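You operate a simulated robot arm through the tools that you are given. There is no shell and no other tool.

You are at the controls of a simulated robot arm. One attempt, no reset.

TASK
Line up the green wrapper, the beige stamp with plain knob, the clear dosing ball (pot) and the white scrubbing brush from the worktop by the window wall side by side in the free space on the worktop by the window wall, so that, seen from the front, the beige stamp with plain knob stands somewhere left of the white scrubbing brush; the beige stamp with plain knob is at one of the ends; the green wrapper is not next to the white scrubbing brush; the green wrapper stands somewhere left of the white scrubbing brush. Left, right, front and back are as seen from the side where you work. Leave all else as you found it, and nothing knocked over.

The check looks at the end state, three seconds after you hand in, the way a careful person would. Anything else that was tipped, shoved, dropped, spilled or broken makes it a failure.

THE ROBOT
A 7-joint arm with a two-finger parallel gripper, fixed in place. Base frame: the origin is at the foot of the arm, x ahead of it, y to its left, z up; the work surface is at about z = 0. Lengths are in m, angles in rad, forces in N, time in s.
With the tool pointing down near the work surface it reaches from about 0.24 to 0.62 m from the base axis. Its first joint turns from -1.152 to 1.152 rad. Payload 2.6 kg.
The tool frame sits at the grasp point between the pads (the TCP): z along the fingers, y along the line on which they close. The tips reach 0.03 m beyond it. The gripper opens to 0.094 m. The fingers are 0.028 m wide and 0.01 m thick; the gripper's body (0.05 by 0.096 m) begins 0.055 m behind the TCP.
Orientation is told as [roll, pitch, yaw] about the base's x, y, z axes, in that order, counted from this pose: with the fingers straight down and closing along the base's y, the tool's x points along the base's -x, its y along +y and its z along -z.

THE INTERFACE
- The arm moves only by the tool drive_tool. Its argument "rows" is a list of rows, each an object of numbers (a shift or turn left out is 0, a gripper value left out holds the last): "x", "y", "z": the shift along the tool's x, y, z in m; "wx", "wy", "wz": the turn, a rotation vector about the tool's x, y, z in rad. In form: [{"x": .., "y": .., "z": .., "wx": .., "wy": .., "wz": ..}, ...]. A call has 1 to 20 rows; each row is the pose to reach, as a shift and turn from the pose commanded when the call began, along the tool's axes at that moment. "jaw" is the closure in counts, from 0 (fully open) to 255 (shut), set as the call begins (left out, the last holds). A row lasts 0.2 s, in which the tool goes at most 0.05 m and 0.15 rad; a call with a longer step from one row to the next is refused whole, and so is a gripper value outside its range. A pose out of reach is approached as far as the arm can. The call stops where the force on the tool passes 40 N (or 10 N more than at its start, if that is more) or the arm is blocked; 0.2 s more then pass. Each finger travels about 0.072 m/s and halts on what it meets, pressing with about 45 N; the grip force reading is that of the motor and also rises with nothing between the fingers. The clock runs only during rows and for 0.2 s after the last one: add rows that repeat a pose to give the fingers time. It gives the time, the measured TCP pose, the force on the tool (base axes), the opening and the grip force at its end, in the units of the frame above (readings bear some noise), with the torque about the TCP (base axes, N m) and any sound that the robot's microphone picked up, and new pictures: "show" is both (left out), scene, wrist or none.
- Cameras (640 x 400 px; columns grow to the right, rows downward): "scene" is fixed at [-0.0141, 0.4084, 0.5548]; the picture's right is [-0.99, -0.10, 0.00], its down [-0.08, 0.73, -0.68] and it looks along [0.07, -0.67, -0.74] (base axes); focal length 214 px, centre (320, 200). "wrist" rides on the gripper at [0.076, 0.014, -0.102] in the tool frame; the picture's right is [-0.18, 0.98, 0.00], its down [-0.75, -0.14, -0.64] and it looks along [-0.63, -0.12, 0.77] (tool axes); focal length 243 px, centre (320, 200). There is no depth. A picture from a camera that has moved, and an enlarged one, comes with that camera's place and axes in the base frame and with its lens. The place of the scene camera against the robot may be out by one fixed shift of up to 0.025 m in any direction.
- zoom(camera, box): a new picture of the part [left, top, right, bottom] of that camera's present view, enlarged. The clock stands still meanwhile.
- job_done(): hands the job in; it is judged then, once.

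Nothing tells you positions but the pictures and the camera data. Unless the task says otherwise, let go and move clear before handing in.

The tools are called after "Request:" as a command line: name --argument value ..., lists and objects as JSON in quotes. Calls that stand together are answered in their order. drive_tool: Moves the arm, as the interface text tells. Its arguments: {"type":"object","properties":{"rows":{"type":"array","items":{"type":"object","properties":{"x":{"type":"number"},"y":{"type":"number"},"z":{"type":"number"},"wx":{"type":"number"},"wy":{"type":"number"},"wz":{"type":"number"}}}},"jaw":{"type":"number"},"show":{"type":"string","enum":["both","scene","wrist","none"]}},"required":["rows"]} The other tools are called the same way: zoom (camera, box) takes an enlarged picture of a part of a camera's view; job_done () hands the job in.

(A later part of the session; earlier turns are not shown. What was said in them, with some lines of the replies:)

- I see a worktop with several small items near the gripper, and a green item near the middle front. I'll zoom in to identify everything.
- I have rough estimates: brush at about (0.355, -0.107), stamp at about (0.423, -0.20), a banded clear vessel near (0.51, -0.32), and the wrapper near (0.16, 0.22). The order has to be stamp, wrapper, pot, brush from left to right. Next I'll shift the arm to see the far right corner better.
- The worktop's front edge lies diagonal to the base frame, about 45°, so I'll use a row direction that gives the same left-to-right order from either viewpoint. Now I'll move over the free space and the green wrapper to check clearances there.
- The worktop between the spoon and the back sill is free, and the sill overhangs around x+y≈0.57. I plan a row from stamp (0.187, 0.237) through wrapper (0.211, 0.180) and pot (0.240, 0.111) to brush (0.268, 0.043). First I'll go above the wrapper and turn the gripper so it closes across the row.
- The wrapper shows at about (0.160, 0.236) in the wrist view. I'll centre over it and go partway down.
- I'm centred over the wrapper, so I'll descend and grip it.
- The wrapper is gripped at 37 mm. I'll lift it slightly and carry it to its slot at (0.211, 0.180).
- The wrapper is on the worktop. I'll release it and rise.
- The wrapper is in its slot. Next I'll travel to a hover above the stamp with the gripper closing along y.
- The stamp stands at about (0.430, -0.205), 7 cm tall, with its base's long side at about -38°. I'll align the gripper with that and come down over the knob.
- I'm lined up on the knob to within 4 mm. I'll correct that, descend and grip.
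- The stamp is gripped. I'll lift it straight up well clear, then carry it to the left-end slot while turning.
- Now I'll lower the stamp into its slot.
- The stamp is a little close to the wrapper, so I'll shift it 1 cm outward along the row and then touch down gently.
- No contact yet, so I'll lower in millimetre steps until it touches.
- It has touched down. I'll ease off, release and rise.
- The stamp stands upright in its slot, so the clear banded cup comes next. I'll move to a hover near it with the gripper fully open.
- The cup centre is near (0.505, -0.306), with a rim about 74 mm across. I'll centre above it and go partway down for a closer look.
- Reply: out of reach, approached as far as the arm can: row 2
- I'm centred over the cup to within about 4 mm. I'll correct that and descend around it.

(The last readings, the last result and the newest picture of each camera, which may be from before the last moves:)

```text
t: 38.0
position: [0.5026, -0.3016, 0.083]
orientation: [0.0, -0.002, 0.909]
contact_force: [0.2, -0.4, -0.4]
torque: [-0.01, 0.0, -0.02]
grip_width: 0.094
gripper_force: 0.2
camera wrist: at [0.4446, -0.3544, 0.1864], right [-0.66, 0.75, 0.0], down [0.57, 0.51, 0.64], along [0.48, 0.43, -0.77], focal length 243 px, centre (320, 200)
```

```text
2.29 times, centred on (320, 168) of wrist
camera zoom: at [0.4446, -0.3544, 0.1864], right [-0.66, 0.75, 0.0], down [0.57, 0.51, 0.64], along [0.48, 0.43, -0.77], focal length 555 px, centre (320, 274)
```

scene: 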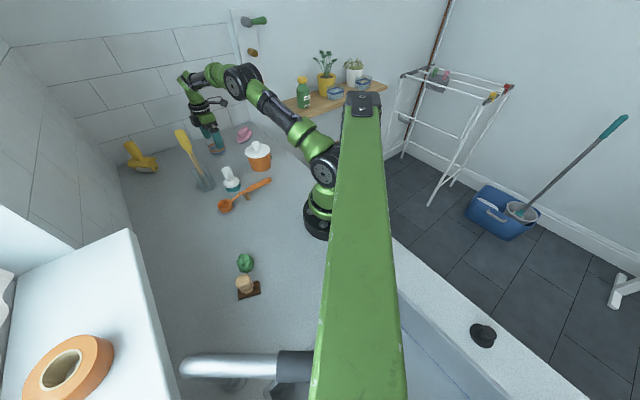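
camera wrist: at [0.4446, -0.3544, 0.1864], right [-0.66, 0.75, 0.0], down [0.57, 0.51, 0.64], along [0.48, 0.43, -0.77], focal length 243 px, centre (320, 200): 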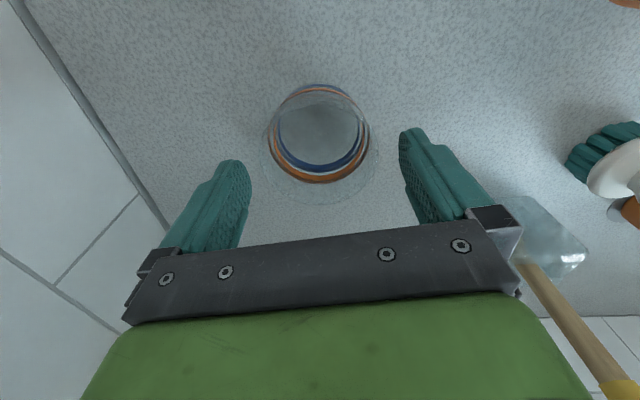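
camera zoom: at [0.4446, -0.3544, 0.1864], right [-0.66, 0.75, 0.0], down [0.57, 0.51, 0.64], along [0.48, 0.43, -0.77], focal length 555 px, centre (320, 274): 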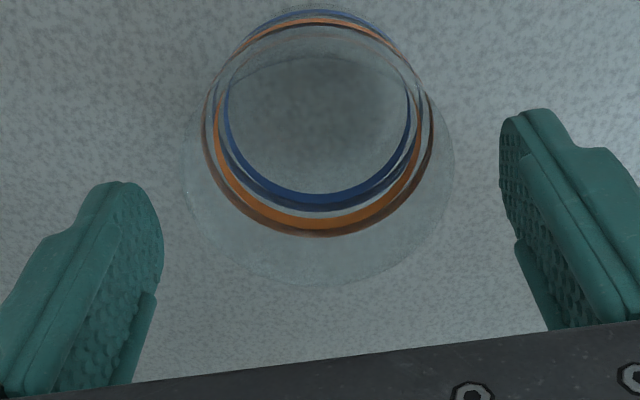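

The cup is between the fingers with clearance on both sides. I'll go down the rest of the way.

Request:
drive_tool --rows '[{"x": -0.002, "z": 0.01}, {"x": -0.003, "z": 0.02}, {"x": -0.003, "z": 0.03}, {"x": -0.003, "z": 0.041}, {"x": -0.003, "z": 0.041}]'

Request:
zoom --camera "wrist" --box '[180, 80, 460, 255]'

```text
t: 39.2
position: [0.5052, -0.3004, 0.0414]
orientation: [-0.001, 0.001, 0.912]
contact_force: [-0.2, -0.2, -0.3]
torque: [-0.01, 0.0, 0.01]
grip_width: 0.0941
gripper_force: 0.1
camera wrist: at [0.4465, -0.3525, 0.1454], right [-0.66, 0.75, 0.0], down [0.57, 0.51, 0.64], along [0.48, 0.43, -0.77], focal length 243 px, centre (320, 200)
```

scene: 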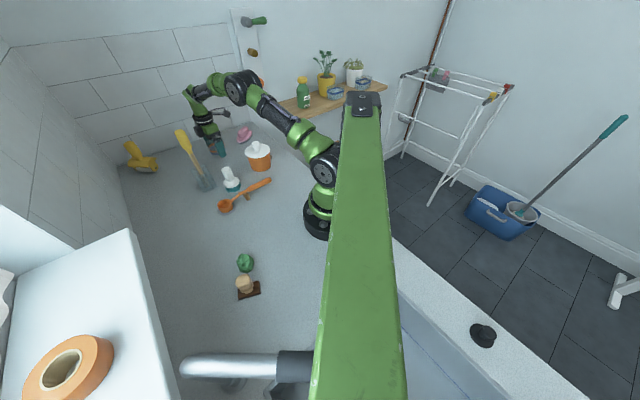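
wrist: 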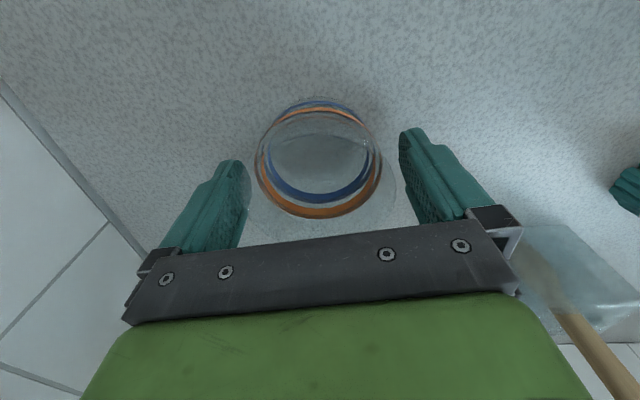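

```text
2.29 times, centred on (320, 168) of wrist
camera zoom: at [0.4465, -0.3525, 0.1454], right [-0.66, 0.75, 0.0], down [0.57, 0.51, 0.64], along [0.48, 0.43, -0.77], focal length 555 px, centre (320, 274)
```

zoom: 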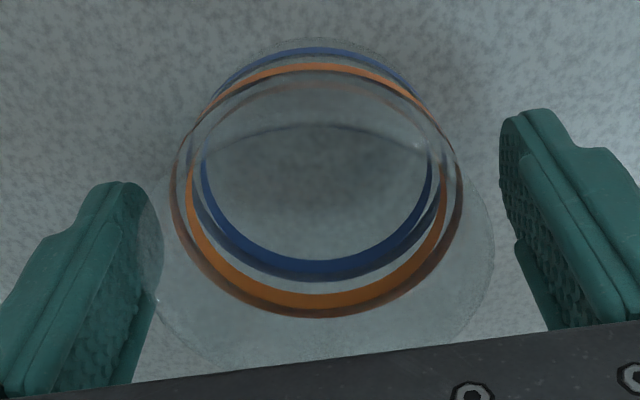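

No contact so far and the cup is centred, so I'll close the fingers.

Request:
drive_tool --rows '[{}, {}, {}, {}]' --jaw 255

Request:
zoom --camera "wrist" --box '[180, 80, 460, 255]'

```text
t: 40.2
position: [0.505, -0.301, 0.0417]
orientation: [0.0, 0.002, 0.911]
contact_force: [-0.1, -0.3, 0.1]
torque: [-0.01, -0.02, 0.03]
grip_width: 0.0708
gripper_force: 44.8
camera wrist: at [0.4465, -0.3524, 0.1456], right [-0.66, 0.75, 0.0], down [0.57, 0.51, 0.64], along [0.48, 0.43, -0.77], focal length 243 px, centre (320, 200)
```

scene: 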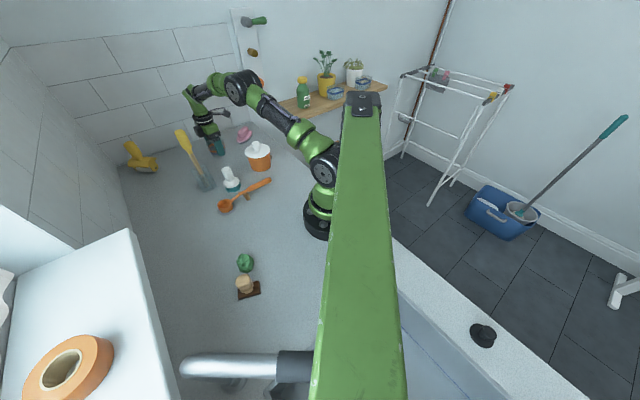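
wrist: 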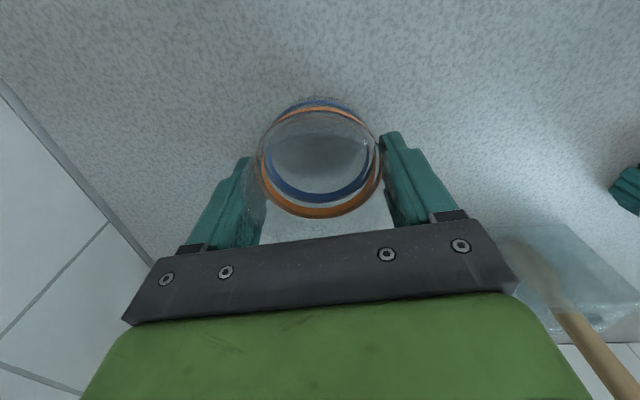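

```text
2.29 times, centred on (320, 168) of wrist
camera zoom: at [0.4465, -0.3524, 0.1456], right [-0.66, 0.75, 0.0], down [0.57, 0.51, 0.64], along [0.48, 0.43, -0.77], focal length 555 px, centre (320, 274)
```

zoom: 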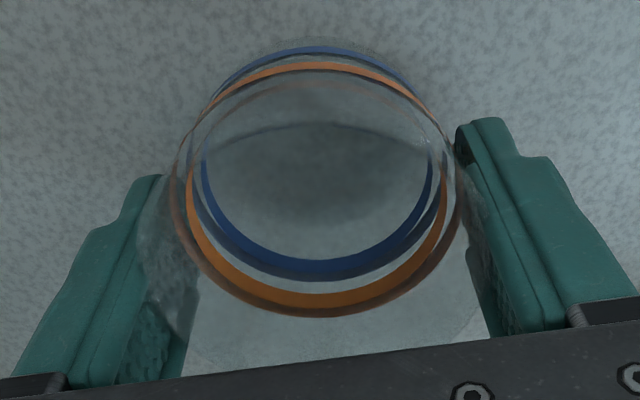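

The cup is gripped at 71 mm. I'll lift it, drawing inward as I rise because the reach shrinks with height here.

Request:
drive_tool --rows '[{"z": -0.015}, {"z": -0.04}, {"z": -0.075}, {"z": -0.11}, {"x": 0.004, "y": 0.03, "z": -0.135}, {"x": 0.008, "y": 0.06, "z": -0.165}, {"x": 0.013, "y": 0.09, "z": -0.2}, {"x": 0.017, "y": 0.12, "z": -0.235}, {"x": 0.017, "y": 0.12, "z": -0.245}]'

```text
t: 42.2
position: [0.3991, -0.2405, 0.2871]
orientation: [0.0, 0.0, 0.909]
contact_force: [-0.4, 0.3, -0.9]
torque: [-0.01, 0.0, 0.02]
grip_width: 0.071
gripper_force: 45.5
camera wrist: at [0.3411, -0.2923, 0.3913], right [-0.66, 0.75, 0.0], down [0.57, 0.51, 0.64], along [0.48, 0.43, -0.77], focal length 243 px, centre (320, 200)
```

scene: 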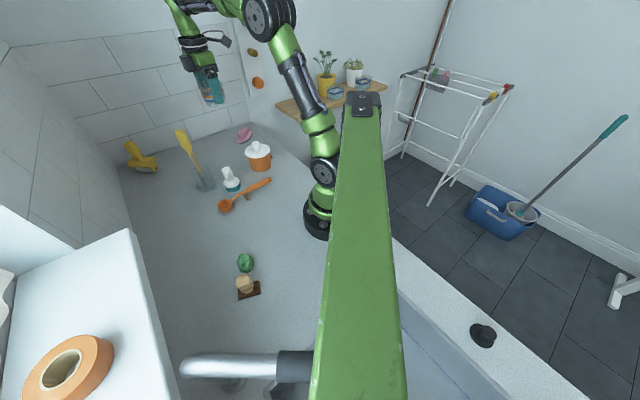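
wrist: 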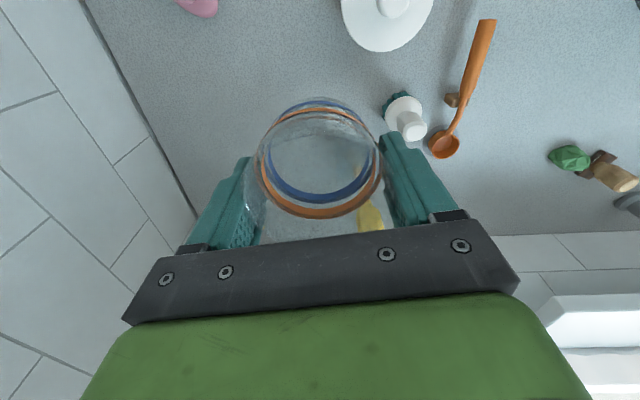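

Now I'll carry the cup over to its slot.

Request:
drive_tool --rows '[{"x": -0.018, "y": 0.0337, "wz": -0.1054}, {"x": -0.0361, "y": 0.0674, "wz": -0.2108}, {"x": -0.0541, "y": 0.101, "wz": -0.3162}, {"x": -0.0722, "y": 0.1347, "wz": -0.4216}, {"x": -0.0902, "y": 0.1684, "wz": -0.527}, {"x": -0.1082, "y": 0.2021, "wz": -0.6324}, {"x": -0.1263, "y": 0.2358, "wz": -0.7378}, {"x": -0.1443, "y": 0.2694, "wz": -0.8432}, {"x": -0.1624, "y": 0.3031, "wz": -0.9486}, {"x": -0.1804, "y": 0.3368, "wz": -1.054}, {"x": -0.1804, "y": 0.3368, "wz": -1.054}]'

```text
t: 44.6
position: [0.2421, 0.1119, 0.289]
orientation: [0.0, 0.0, 1.969]
contact_force: [-0.4, 0.3, 0.1]
torque: [-0.03, -0.02, -0.02]
grip_width: 0.0709
gripper_force: 44.7
camera wrist: at [0.2576, 0.035, 0.3921], right [-0.98, -0.21, 0.0], down [-0.16, 0.75, 0.64], along [-0.13, 0.63, -0.77], focal length 243 px, centre (320, 200)
```

scene: 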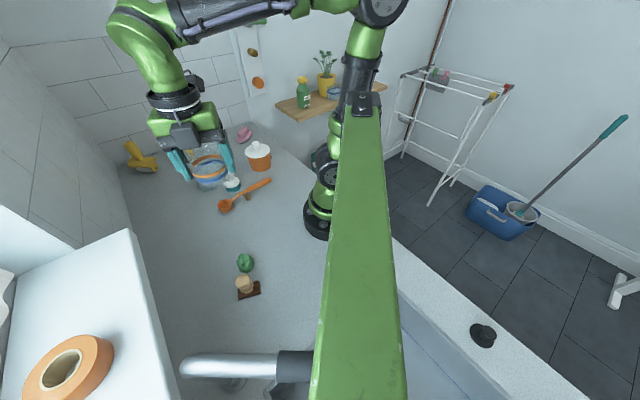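
wrist: 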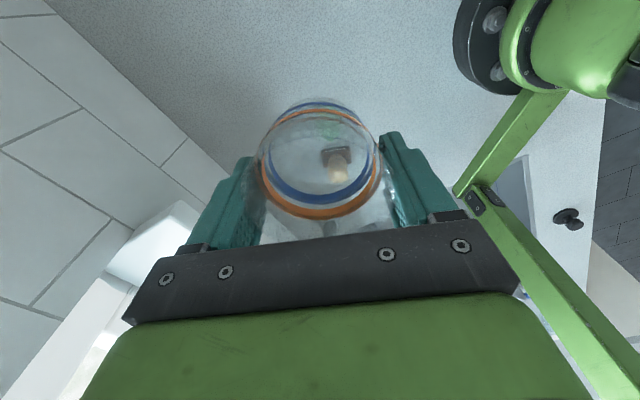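

I'll lower it to just above the surface with a small correction.

Request:
drive_tool --rows '[{"x": 0.004, "z": 0.04}, {"x": 0.004, "z": 0.08}, {"x": 0.004, "z": 0.12}, {"x": 0.004, "z": 0.16}, {"x": 0.004, "z": 0.2}, {"x": 0.004, "z": 0.22}, {"x": 0.004, "z": 0.235}, {"x": 0.004, "z": 0.241}, {"x": 0.004, "z": 0.241}]'

Request:
zoom --camera "scene" --box '[170, 190, 330, 310]'

```text
t: 46.6
position: [0.2443, 0.1068, 0.0465]
orientation: [0.001, 0.0, 1.967]
contact_force: [-0.8, 0.4, 0.2]
torque: [0.0, 0.01, 0.01]
grip_width: 0.0707
gripper_force: 45.3
camera wrist: at [0.2604, 0.0303, 0.1504], right [-0.98, -0.21, 0.0], down [-0.16, 0.75, 0.64], along [-0.13, 0.63, -0.77], focal length 243 px, centre (320, 200)
```

scene: 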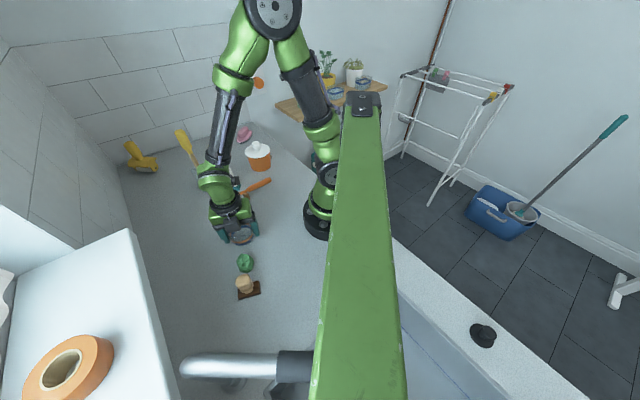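
wrist: 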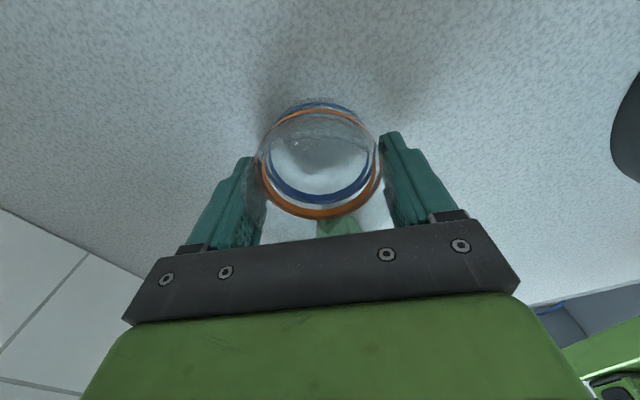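

```text
3.33 times, centred on (250, 250) of scene
camera zoom: at [-0.0141, 0.4084, 0.5548], right [-0.99, -0.1, 0.0], down [-0.08, 0.73, -0.68], along [0.07, -0.67, -0.74], focal length 715 px, centre (553, 33)
```

zoom: 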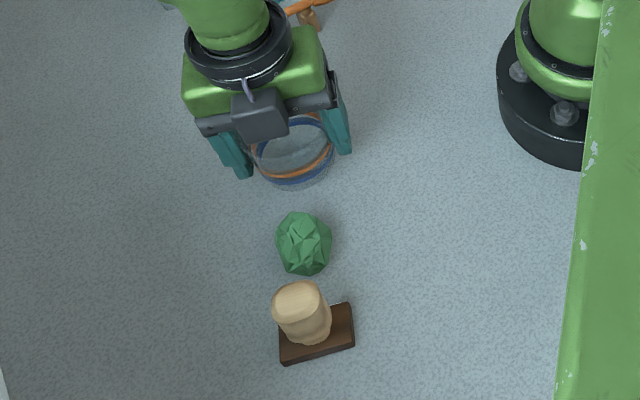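

The gaps look good. I'll touch down gently.

Request:
drive_tool --rows '[{"z": 0.002}, {"z": 0.0035}, {"z": 0.0045}, {"z": 0.0045}]' --show "none"

```text
t: 47.6
position: [0.2451, 0.105, 0.0422]
orientation: [0.0, 0.0, 1.964]
contact_force: [0.0, 0.3, -0.7]
torque: [-0.02, 0.01, -0.02]
grip_width: 0.071
gripper_force: 45.0
```

Request:
drive_tool --rows '[{"z": 0.0008}, {"z": 0.0014}, {"z": 0.0014}]' --show "none"

```text
t: 48.4
position: [0.2438, 0.1049, 0.0434]
orientation: [0.0, -0.001, 1.965]
contact_force: [1.0, -0.6, -0.4]
torque: [-0.01, 0.01, -0.01]
grip_width: 0.0708
gripper_force: 44.7
```

Still no contact, so I'll keep going in small steps.

Request:
drive_tool --rows '[{"z": 0.0008}, {"z": 0.0014}, {"z": 0.0014}]' --show "none"

Request:
zoom --camera "scene" --box '[200, 210, 280, 260]'

```text
t: 49.2
position: [0.247, 0.1057, 0.0399]
orientation: [-0.003, 0.0, 1.963]
contact_force: [-6.9, -4.1, 31.9]
torque: [-0.14, -0.36, -0.09]
grip_width: 0.071
gripper_force: 45.0
```

```text
8.00 times, centred on (240, 235) of scene
camera zoom: at [-0.0142, 0.4084, 0.5548], right [-0.99, -0.1, 0.0], down [-0.08, 0.73, -0.68], along [0.07, -0.67, -0.74], focal length 1716 px, centre (960, -80)
```

zoom: 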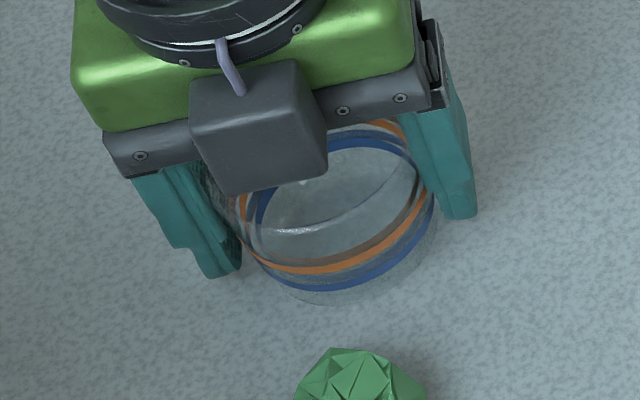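

Contact is made. I'll ease off a millimetre, release and rise straight up.

Request:
drive_tool --rows '[{"z": -0.0012}, {"z": -0.0012}]' --show "none"

Request:
drive_tool --rows '[{}, {}, {}, {}]' --jaw 0 --show "wrist"

Request:
drive_tool --rows '[{"z": -0.015}, {"z": -0.035}, {"z": -0.06}, {"z": -0.1}, {"z": -0.14}, {"z": -0.18}, {"z": -0.22}, {"z": -0.245}]'

```text
t: 49.8
position: [0.2449, 0.1051, 0.0409]
orientation: [0.0, -0.001, 1.967]
contact_force: [1.9, 0.3, 2.5]
torque: [0.05, -0.15, 0.03]
grip_width: 0.0712
gripper_force: 46.0
```

```text
t: 50.8
position: [0.2447, 0.1056, 0.041]
orientation: [0.0, 0.0, 1.966]
contact_force: [1.0, 0.3, 0.1]
torque: [-0.01, 0.01, 0.0]
grip_width: 0.0942
gripper_force: 0.1
camera wrist: at [0.2616, 0.0291, 0.1449], right [-0.98, -0.21, 0.0], down [-0.16, 0.75, 0.64], along [-0.13, 0.63, -0.77], focal length 243 px, centre (320, 200)
```

wrist: 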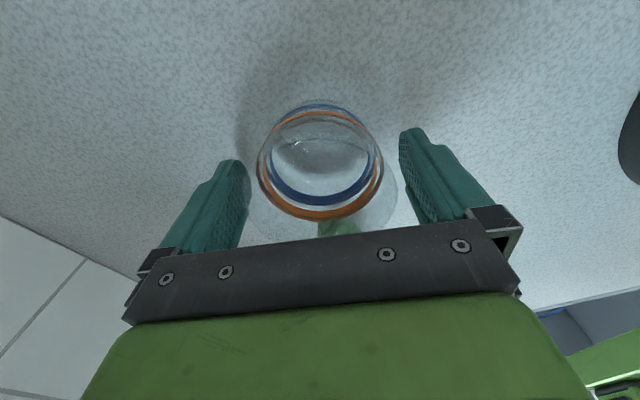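

```text
t: 52.6
position: [0.244, 0.1043, 0.2847]
orientation: [-0.001, 0.0, 1.964]
contact_force: [-0.3, -0.2, -0.4]
torque: [-0.01, 0.03, 0.01]
grip_width: 0.0944
gripper_force: 0.0
camera wrist: at [0.2609, 0.0275, 0.3892], right [-0.98, -0.21, 0.0], down [-0.16, 0.75, 0.64], along [-0.13, 0.63, -0.77], focal length 243 px, centre (320, 200)
```

scene: 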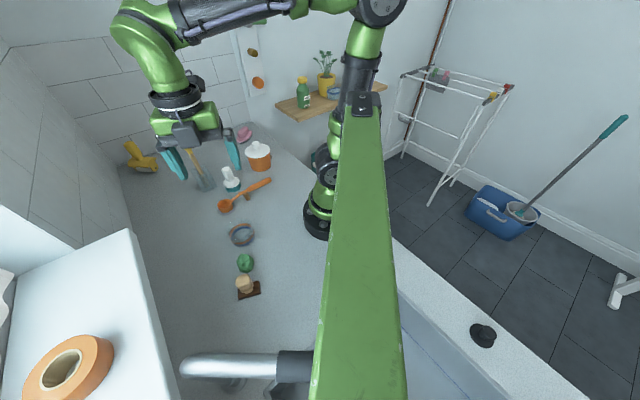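
wrist: 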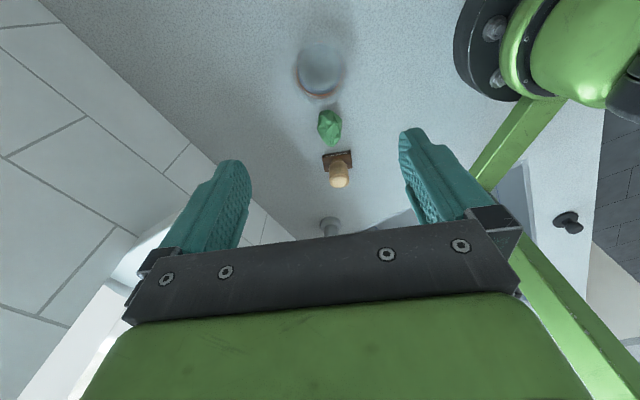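

The cup stands in place at (0.245, 0.104). Now I'll go to the brush, with a narrower jaw opening.

Request:
drive_tool --rows '[{"x": 0.0297, "y": -0.0026, "wz": 0.1318}, {"x": 0.0594, "y": -0.0052, "wz": 0.2635}, {"x": 0.0891, "y": -0.0078, "wz": 0.3953}, {"x": 0.1188, "y": -0.0104, "wz": 0.527}, {"x": 0.1484, "y": -0.0129, "wz": 0.6588}, {"x": 0.1781, "y": -0.0155, "wz": 0.7905}, {"x": 0.2078, "y": -0.0181, "wz": 0.9223}, {"x": 0.2375, "y": -0.0207, "wz": 1.054}, {"x": 0.2375, "y": -0.0207, "z": 0.04, "wz": 1.054}, {"x": 0.2375, "y": -0.0207, "z": 0.08, "wz": 1.054}, {"x": 0.2375, "y": -0.0207, "z": 0.12, "wz": 1.054}]' --jaw 80

Request:
zoom --camera "wrist" --box '[200, 60, 440, 210]'

```text
t: 55.0
position: [0.3565, -0.1054, 0.1691]
orientation: [0.003, 0.0, 0.911]
contact_force: [-0.4, 0.0, -0.3]
torque: [0.02, 0.0, 0.02]
grip_width: 0.0645
gripper_force: 0.1
camera wrist: at [0.2984, -0.1575, 0.2732], right [-0.66, 0.75, 0.0], down [0.57, 0.51, 0.64], along [0.48, 0.43, -0.77], focal length 243 px, centre (320, 200)
```

scene: 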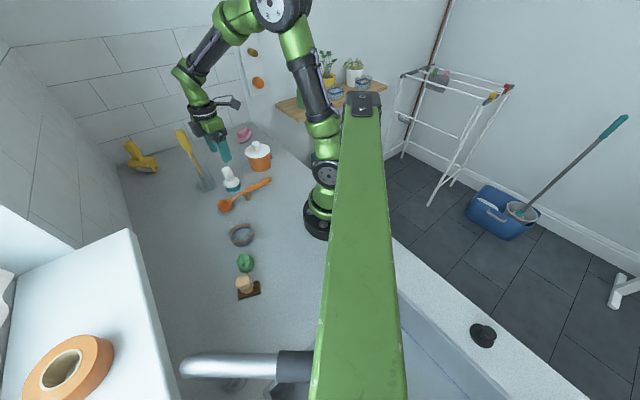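
wrist: 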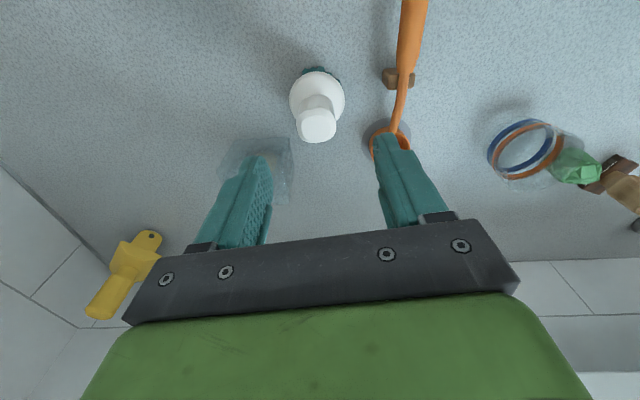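

```text
2.67 times, centred on (320, 135) of wrist
camera zoom: at [0.2984, -0.1575, 0.2732], right [-0.66, 0.75, 0.0], down [0.57, 0.51, 0.64], along [0.48, 0.43, -0.77], focal length 647 px, centre (320, 373)
```

zoom: 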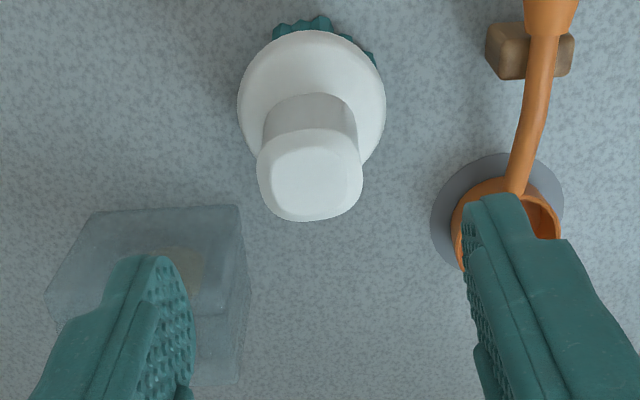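

The brush handle is at about (0.357, -0.108), with its top near 9 cm. I'll descend around the handle, keeping the tips above the white disc.

Request:
drive_tool --rows '[{"x": 0.001, "y": -0.0025, "z": 0.025}, {"x": 0.001, "y": -0.0025, "z": 0.05}, {"x": 0.001, "y": -0.0025, "z": 0.075}, {"x": 0.001, "y": -0.0025, "z": 0.09}, {"x": 0.001, "y": -0.0025, "z": 0.09}]'

Request:
zoom --camera "scene" --box '[190, 120, 286, 220]'

```text
t: 56.2
position: [0.3553, -0.11, 0.0775]
orientation: [0.001, 0.0, 0.911]
contact_force: [-0.5, 0.5, 0.6]
torque: [0.02, -0.01, 0.0]
grip_width: 0.0647
gripper_force: 0.1
camera wrist: at [0.2971, -0.1614, 0.1812], right [-0.66, 0.75, 0.0], down [0.57, 0.51, 0.64], along [0.48, 0.43, -0.77], focal length 243 px, centre (320, 200)
```

scene: 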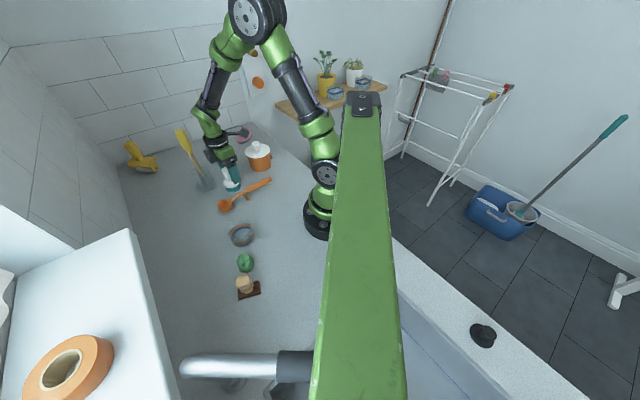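
wrist: 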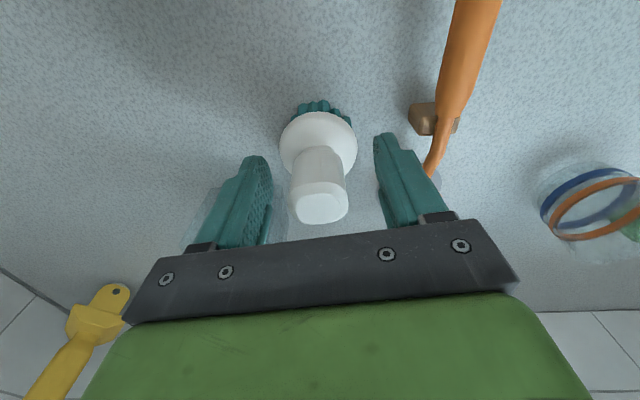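

```text
4.00 times, centred on (238, 170) of scene
camera zoom: at [-0.0141, 0.4084, 0.5548], right [-0.99, -0.1, 0.0], down [-0.08, 0.73, -0.68], along [0.07, -0.67, -0.74], focal length 858 px, centre (648, 320)
```

zoom: 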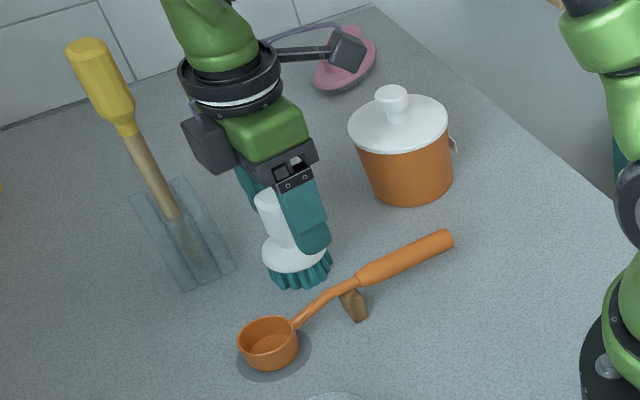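

The fingers straddle the handle above the disc. I'll close them.

Request:
drive_tool --rows '[{}, {}, {}, {}]' --jaw 255 --show "wrist"

Request:
drive_tool --rows '[{"z": -0.02}, {"z": -0.05}, {"z": -0.09}, {"z": -0.13}, {"z": -0.17}, {"z": -0.2}, {"z": -0.205}]'

```text
t: 57.2
position: [0.3554, -0.1092, 0.0792]
orientation: [0.0, 0.0, 0.912]
contact_force: [-0.3, 0.9, 0.3]
torque: [0.01, 0.0, -0.01]
grip_width: 0.035
gripper_force: 44.3
camera wrist: at [0.2971, -0.1613, 0.1815], right [-0.66, 0.75, 0.0], down [0.57, 0.51, 0.64], along [0.48, 0.43, -0.77], focal length 243 px, centre (320, 200)
```

wrist: 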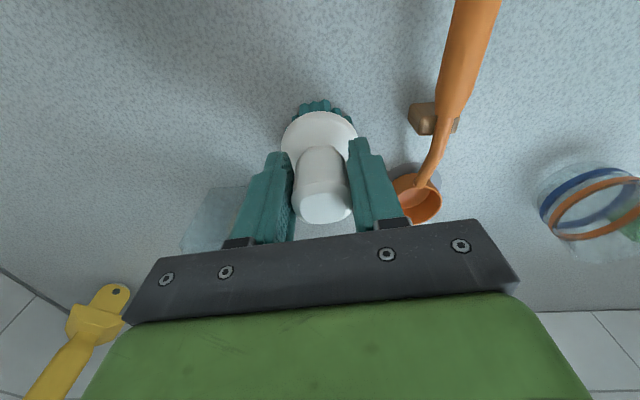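

```text
t: 58.8
position: [0.3578, -0.1074, 0.2814]
orientation: [0.001, 0.0, 0.91]
contact_force: [0.4, 0.8, -0.4]
torque: [0.02, 0.0, -0.01]
grip_width: 0.035
gripper_force: 44.8
camera wrist: at [0.2996, -0.1593, 0.3849], right [-0.66, 0.75, 0.0], down [0.57, 0.51, 0.64], along [0.48, 0.43, -0.77], focal length 243 px, centre (320, 200)
```

scene: 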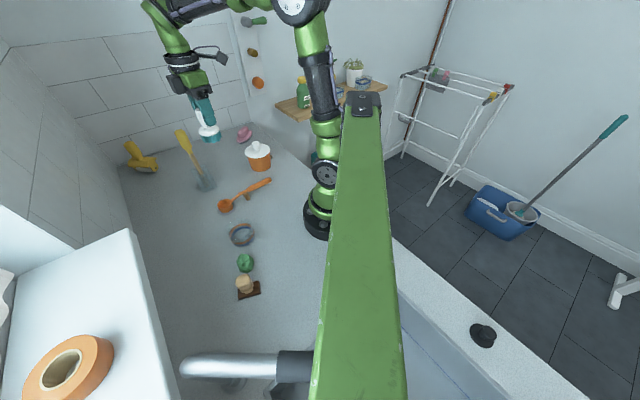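
wrist: 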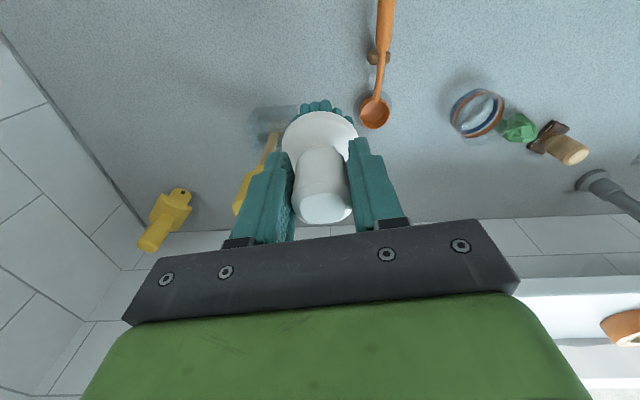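

The brush is lifted. I'll carry it to the right-end slot.

Request:
drive_tool --rows '[{"x": -0.0076, "y": 0.0188, "wz": -0.1318}, {"x": -0.0152, "y": 0.0376, "wz": -0.2635}, {"x": -0.0227, "y": 0.0563, "wz": -0.3953}, {"x": -0.0303, "y": 0.0751, "wz": -0.527}, {"x": -0.0379, "y": 0.0939, "wz": -0.6588}, {"x": -0.0455, "y": 0.1127, "wz": -0.7905}, {"x": -0.053, "y": 0.1314, "wz": -0.9223}, {"x": -0.0606, "y": 0.1502, "wz": -1.054}, {"x": -0.0606, "y": 0.1502, "wz": -1.054}]'

```text
t: 60.8
position: [0.2753, 0.0321, 0.2793]
orientation: [0.001, 0.0, 1.967]
contact_force: [-0.3, 0.3, -0.6]
torque: [0.03, -0.01, -0.01]
grip_width: 0.0354
gripper_force: 44.9
camera wrist: at [0.2925, -0.0439, 0.3833], right [-0.98, -0.21, 0.0], down [-0.16, 0.75, 0.64], along [-0.13, 0.63, -0.77], focal length 243 px, centre (320, 200)
```

scene: 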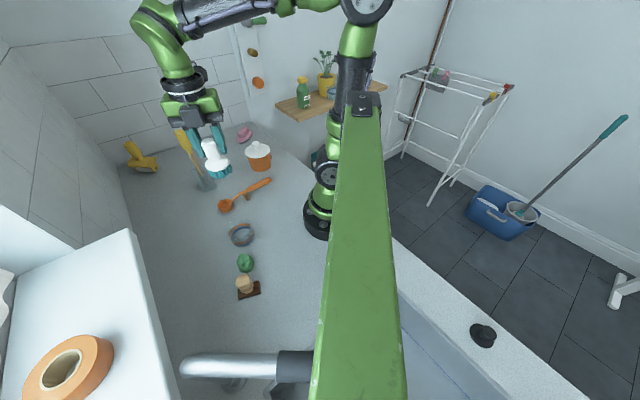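
wrist: 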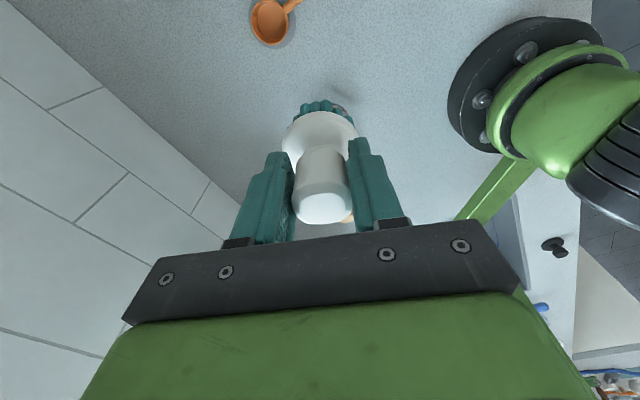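

Now I'll lower it to just above the worktop.

Request:
drive_tool --rows '[{"z": 0.04}, {"z": 0.08}, {"z": 0.12}, {"z": 0.155}, {"z": 0.175}, {"z": 0.19}, {"z": 0.196}, {"z": 0.196}]'

Request:
zoom --camera "scene" --box '[180, 170, 308, 250]'

```text
t: 62.6
position: [0.2728, 0.0337, 0.0853]
orientation: [0.001, 0.001, 1.966]
contact_force: [-0.3, 0.2, -0.4]
torque: [-0.01, -0.02, 0.0]
grip_width: 0.0352
gripper_force: 45.1
camera wrist: at [0.2896, -0.0435, 0.1881], right [-0.98, -0.21, 0.0], down [-0.16, 0.75, 0.64], along [-0.13, 0.63, -0.77], focal length 243 px, centre (320, 200)
```

scene: 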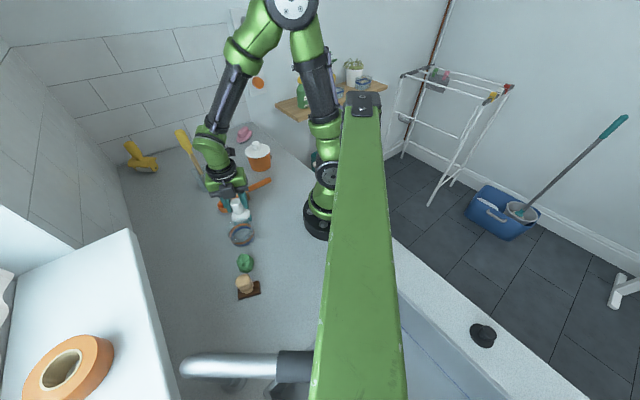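
wrist: 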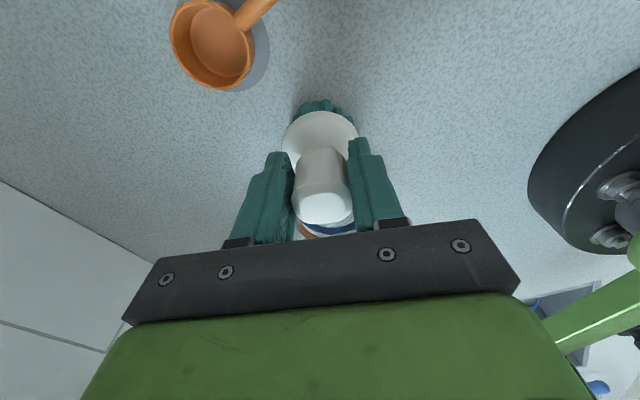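

```text
5.00 times, centred on (244, 210) of scene
camera zoom: at [-0.0141, 0.4084, 0.5548], right [-0.99, -0.1, 0.0], down [-0.08, 0.73, -0.68], along [0.07, -0.67, -0.74], focal length 1072 px, centre (700, 150)
```

zoom: 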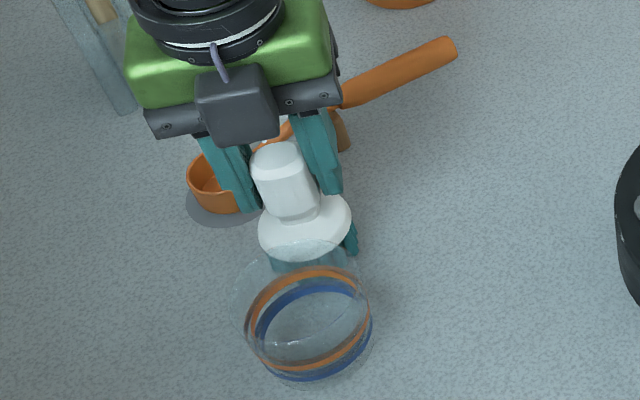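

I'll move it 8 mm further from the cup and touch down gently.

Request:
drive_tool --rows '[{"x": 0.008}, {"x": 0.008, "z": 0.003}, {"x": 0.008, "z": 0.005}, {"x": 0.008, "z": 0.0055}]' --show "wrist"

```text
t: 63.6
position: [0.2784, 0.0243, 0.0786]
orientation: [0.0, -0.001, 1.964]
contact_force: [0.3, -0.1, -1.1]
torque: [0.01, 0.03, 0.03]
grip_width: 0.0352
gripper_force: 45.1
camera wrist: at [0.2939, -0.0519, 0.1819], right [-0.98, -0.21, 0.0], down [-0.16, 0.75, 0.64], along [-0.13, 0.63, -0.77], focal length 243 px, centre (320, 200)
```

wrist: 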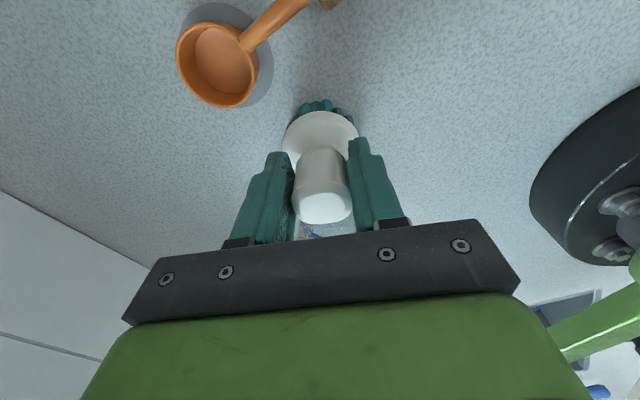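

Request:
drive_tool --rows '[{"z": 0.0008}, {"z": 0.0014}, {"z": 0.0014}]' --show "none"

```text
t: 64.4
position: [0.2794, 0.0245, 0.0778]
orientation: [0.001, 0.0, 1.965]
contact_force: [-5.8, 1.6, 14.9]
torque: [0.14, 0.35, 0.06]
grip_width: 0.0353
gripper_force: 44.7
```

Contact is made. I'll ease off, release partway (the spoon is nearby) and rise.

Request:
drive_tool --rows '[{"z": -0.0006}, {"z": -0.0006}]' --show "none"

Request:
drive_tool --rows '[{}, {}, {}, {}]' --jaw 100 --show "wrist"

Request:
drive_tool --rows '[{"z": -0.015}, {"z": -0.035}, {"z": -0.07}, {"z": -0.11}, {"z": -0.15}, {"z": -0.19}, {"z": -0.2}]'

```text
t: 65.0
position: [0.279, 0.0248, 0.0781]
orientation: [0.001, -0.001, 1.963]
contact_force: [0.2, 0.7, 0.0]
torque: [0.0, -0.01, -0.01]
grip_width: 0.0349
gripper_force: 44.9
```

```text
t: 66.0
position: [0.2783, 0.0235, 0.0779]
orientation: [-0.001, 0.0, 1.965]
contact_force: [0.3, 0.1, -0.9]
torque: [-0.01, 0.03, 0.01]
grip_width: 0.0572
gripper_force: 0.1
camera wrist: at [0.2948, -0.0523, 0.1814], right [-0.98, -0.21, 0.0], down [-0.16, 0.75, 0.64], along [-0.13, 0.63, -0.77], focal length 243 px, centre (320, 200)
```

wrist: 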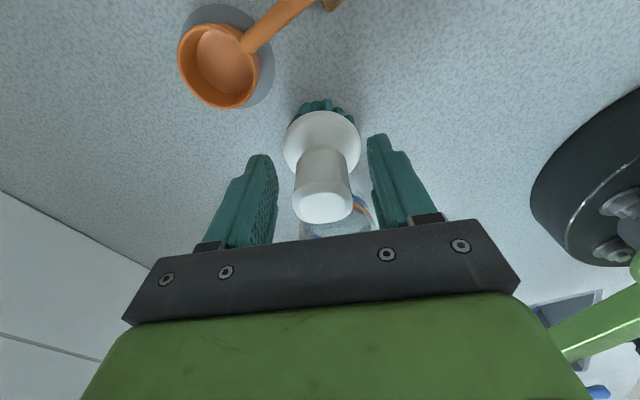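

```text
t: 67.6
position: [0.2763, 0.0224, 0.2768]
orientation: [0.0, -0.001, 1.966]
contact_force: [0.6, 0.5, 0.2]
torque: [0.02, -0.03, -0.02]
grip_width: 0.0571
gripper_force: 0.0
camera wrist: at [0.2929, -0.0539, 0.3809], right [-0.98, -0.21, 0.0], down [-0.16, 0.75, 0.64], along [-0.13, 0.63, -0.77], focal length 243 px, centre (320, 200)
```

scene: 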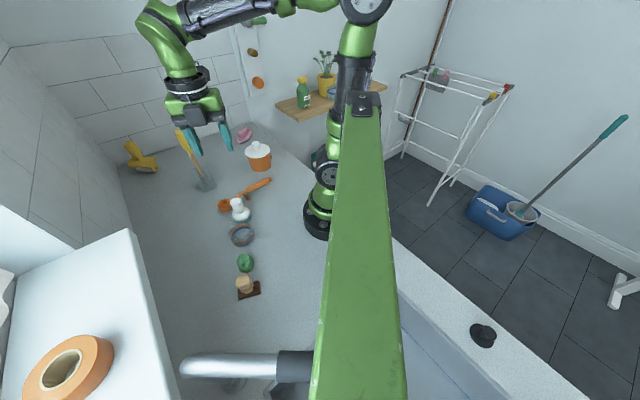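
wrist: 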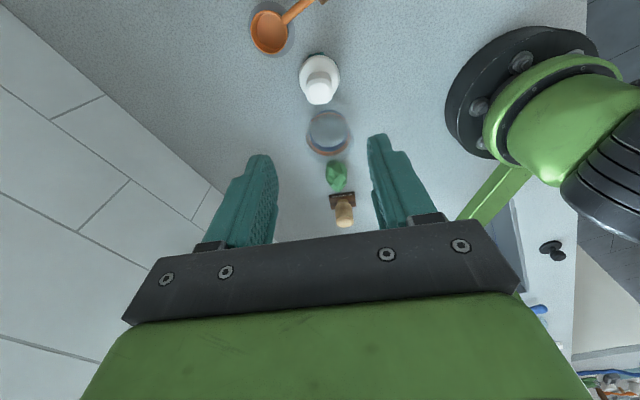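

All four now stand in a straight row: stamp, wrapper, cup, brush. I'll take a closer look to confirm they are upright and nothing else moved.

Request:
zoom --camera "scene" --box '[180, 180, 340, 310]'

Request:
zoom --camera "scene" --box '[100, 80, 340, 230]'

Request:
zoom --camera "wrist" --box '[220, 0, 460, 240]'

```text
3.08 times, centred on (260, 245) of scene
camera zoom: at [-0.0141, 0.4084, 0.5548], right [-0.99, -0.1, 0.0], down [-0.08, 0.73, -0.68], along [0.07, -0.67, -0.74], focal length 660 px, centre (505, 62)
```

zoom: 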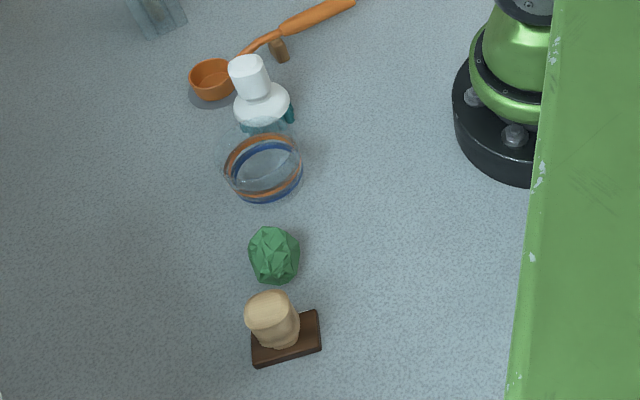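

```text
2.67 times, centred on (220, 155) of scene
camera zoom: at [-0.0141, 0.4084, 0.5548], right [-0.99, -0.1, 0.0], down [-0.08, 0.73, -0.68], along [0.07, -0.67, -0.74], focal length 572 px, centre (587, 320)
```

zoom: 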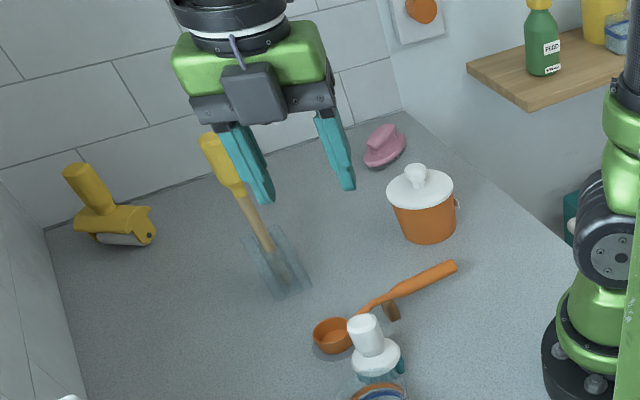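

```text
1.67 times, centred on (340, 120) of wrist
camera zoom: at [0.2929, -0.0539, 0.3809], right [-0.98, -0.21, 0.0], down [-0.16, 0.75, 0.64], along [-0.13, 0.63, -0.77], focal length 404 px, centre (287, 333)
```

zoom: 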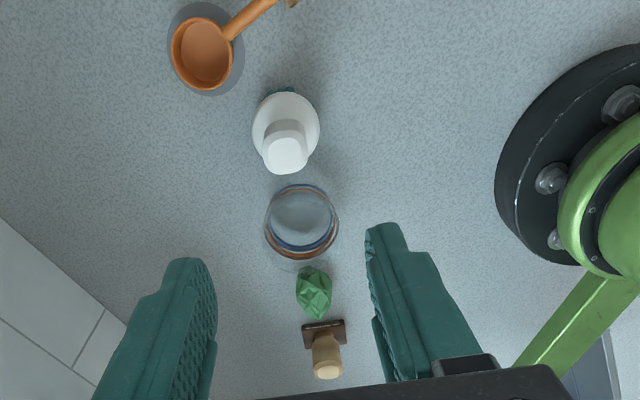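

Every object is upright, the row reads stamp, wrapper, cup, brush from left to right, the spoon and other items look unmoved, and the arm is clear. I'm handing in.

Request:
job_done

```text
The job is handed in.
```

The four items now stand in one straight row in the free space on the worktop. From left to right they are the beige stamp, the green wrapper, the clear dosing ball and the white scrubbing brush. All the order conditions hold: the stamp is at the left end, and the dosing ball separates the wrapper from the brush.

- **Row angle:** The worktop's front edge runs at about 45° to the arm's own frame, so "from the front" could mean either view. I angled the row between the two, so the left-to-right order is the same from both. As a result, it looks slightly slanted from either one.
- **State at hand-in:** In the last pictures all four were upright, and nothing else looked moved or tipped. The gripper was open and well above the row.
- **Tightest spots:** The gaps within the row are about 1–2 cm. The brush stands a few centimetres from the orange spoon.
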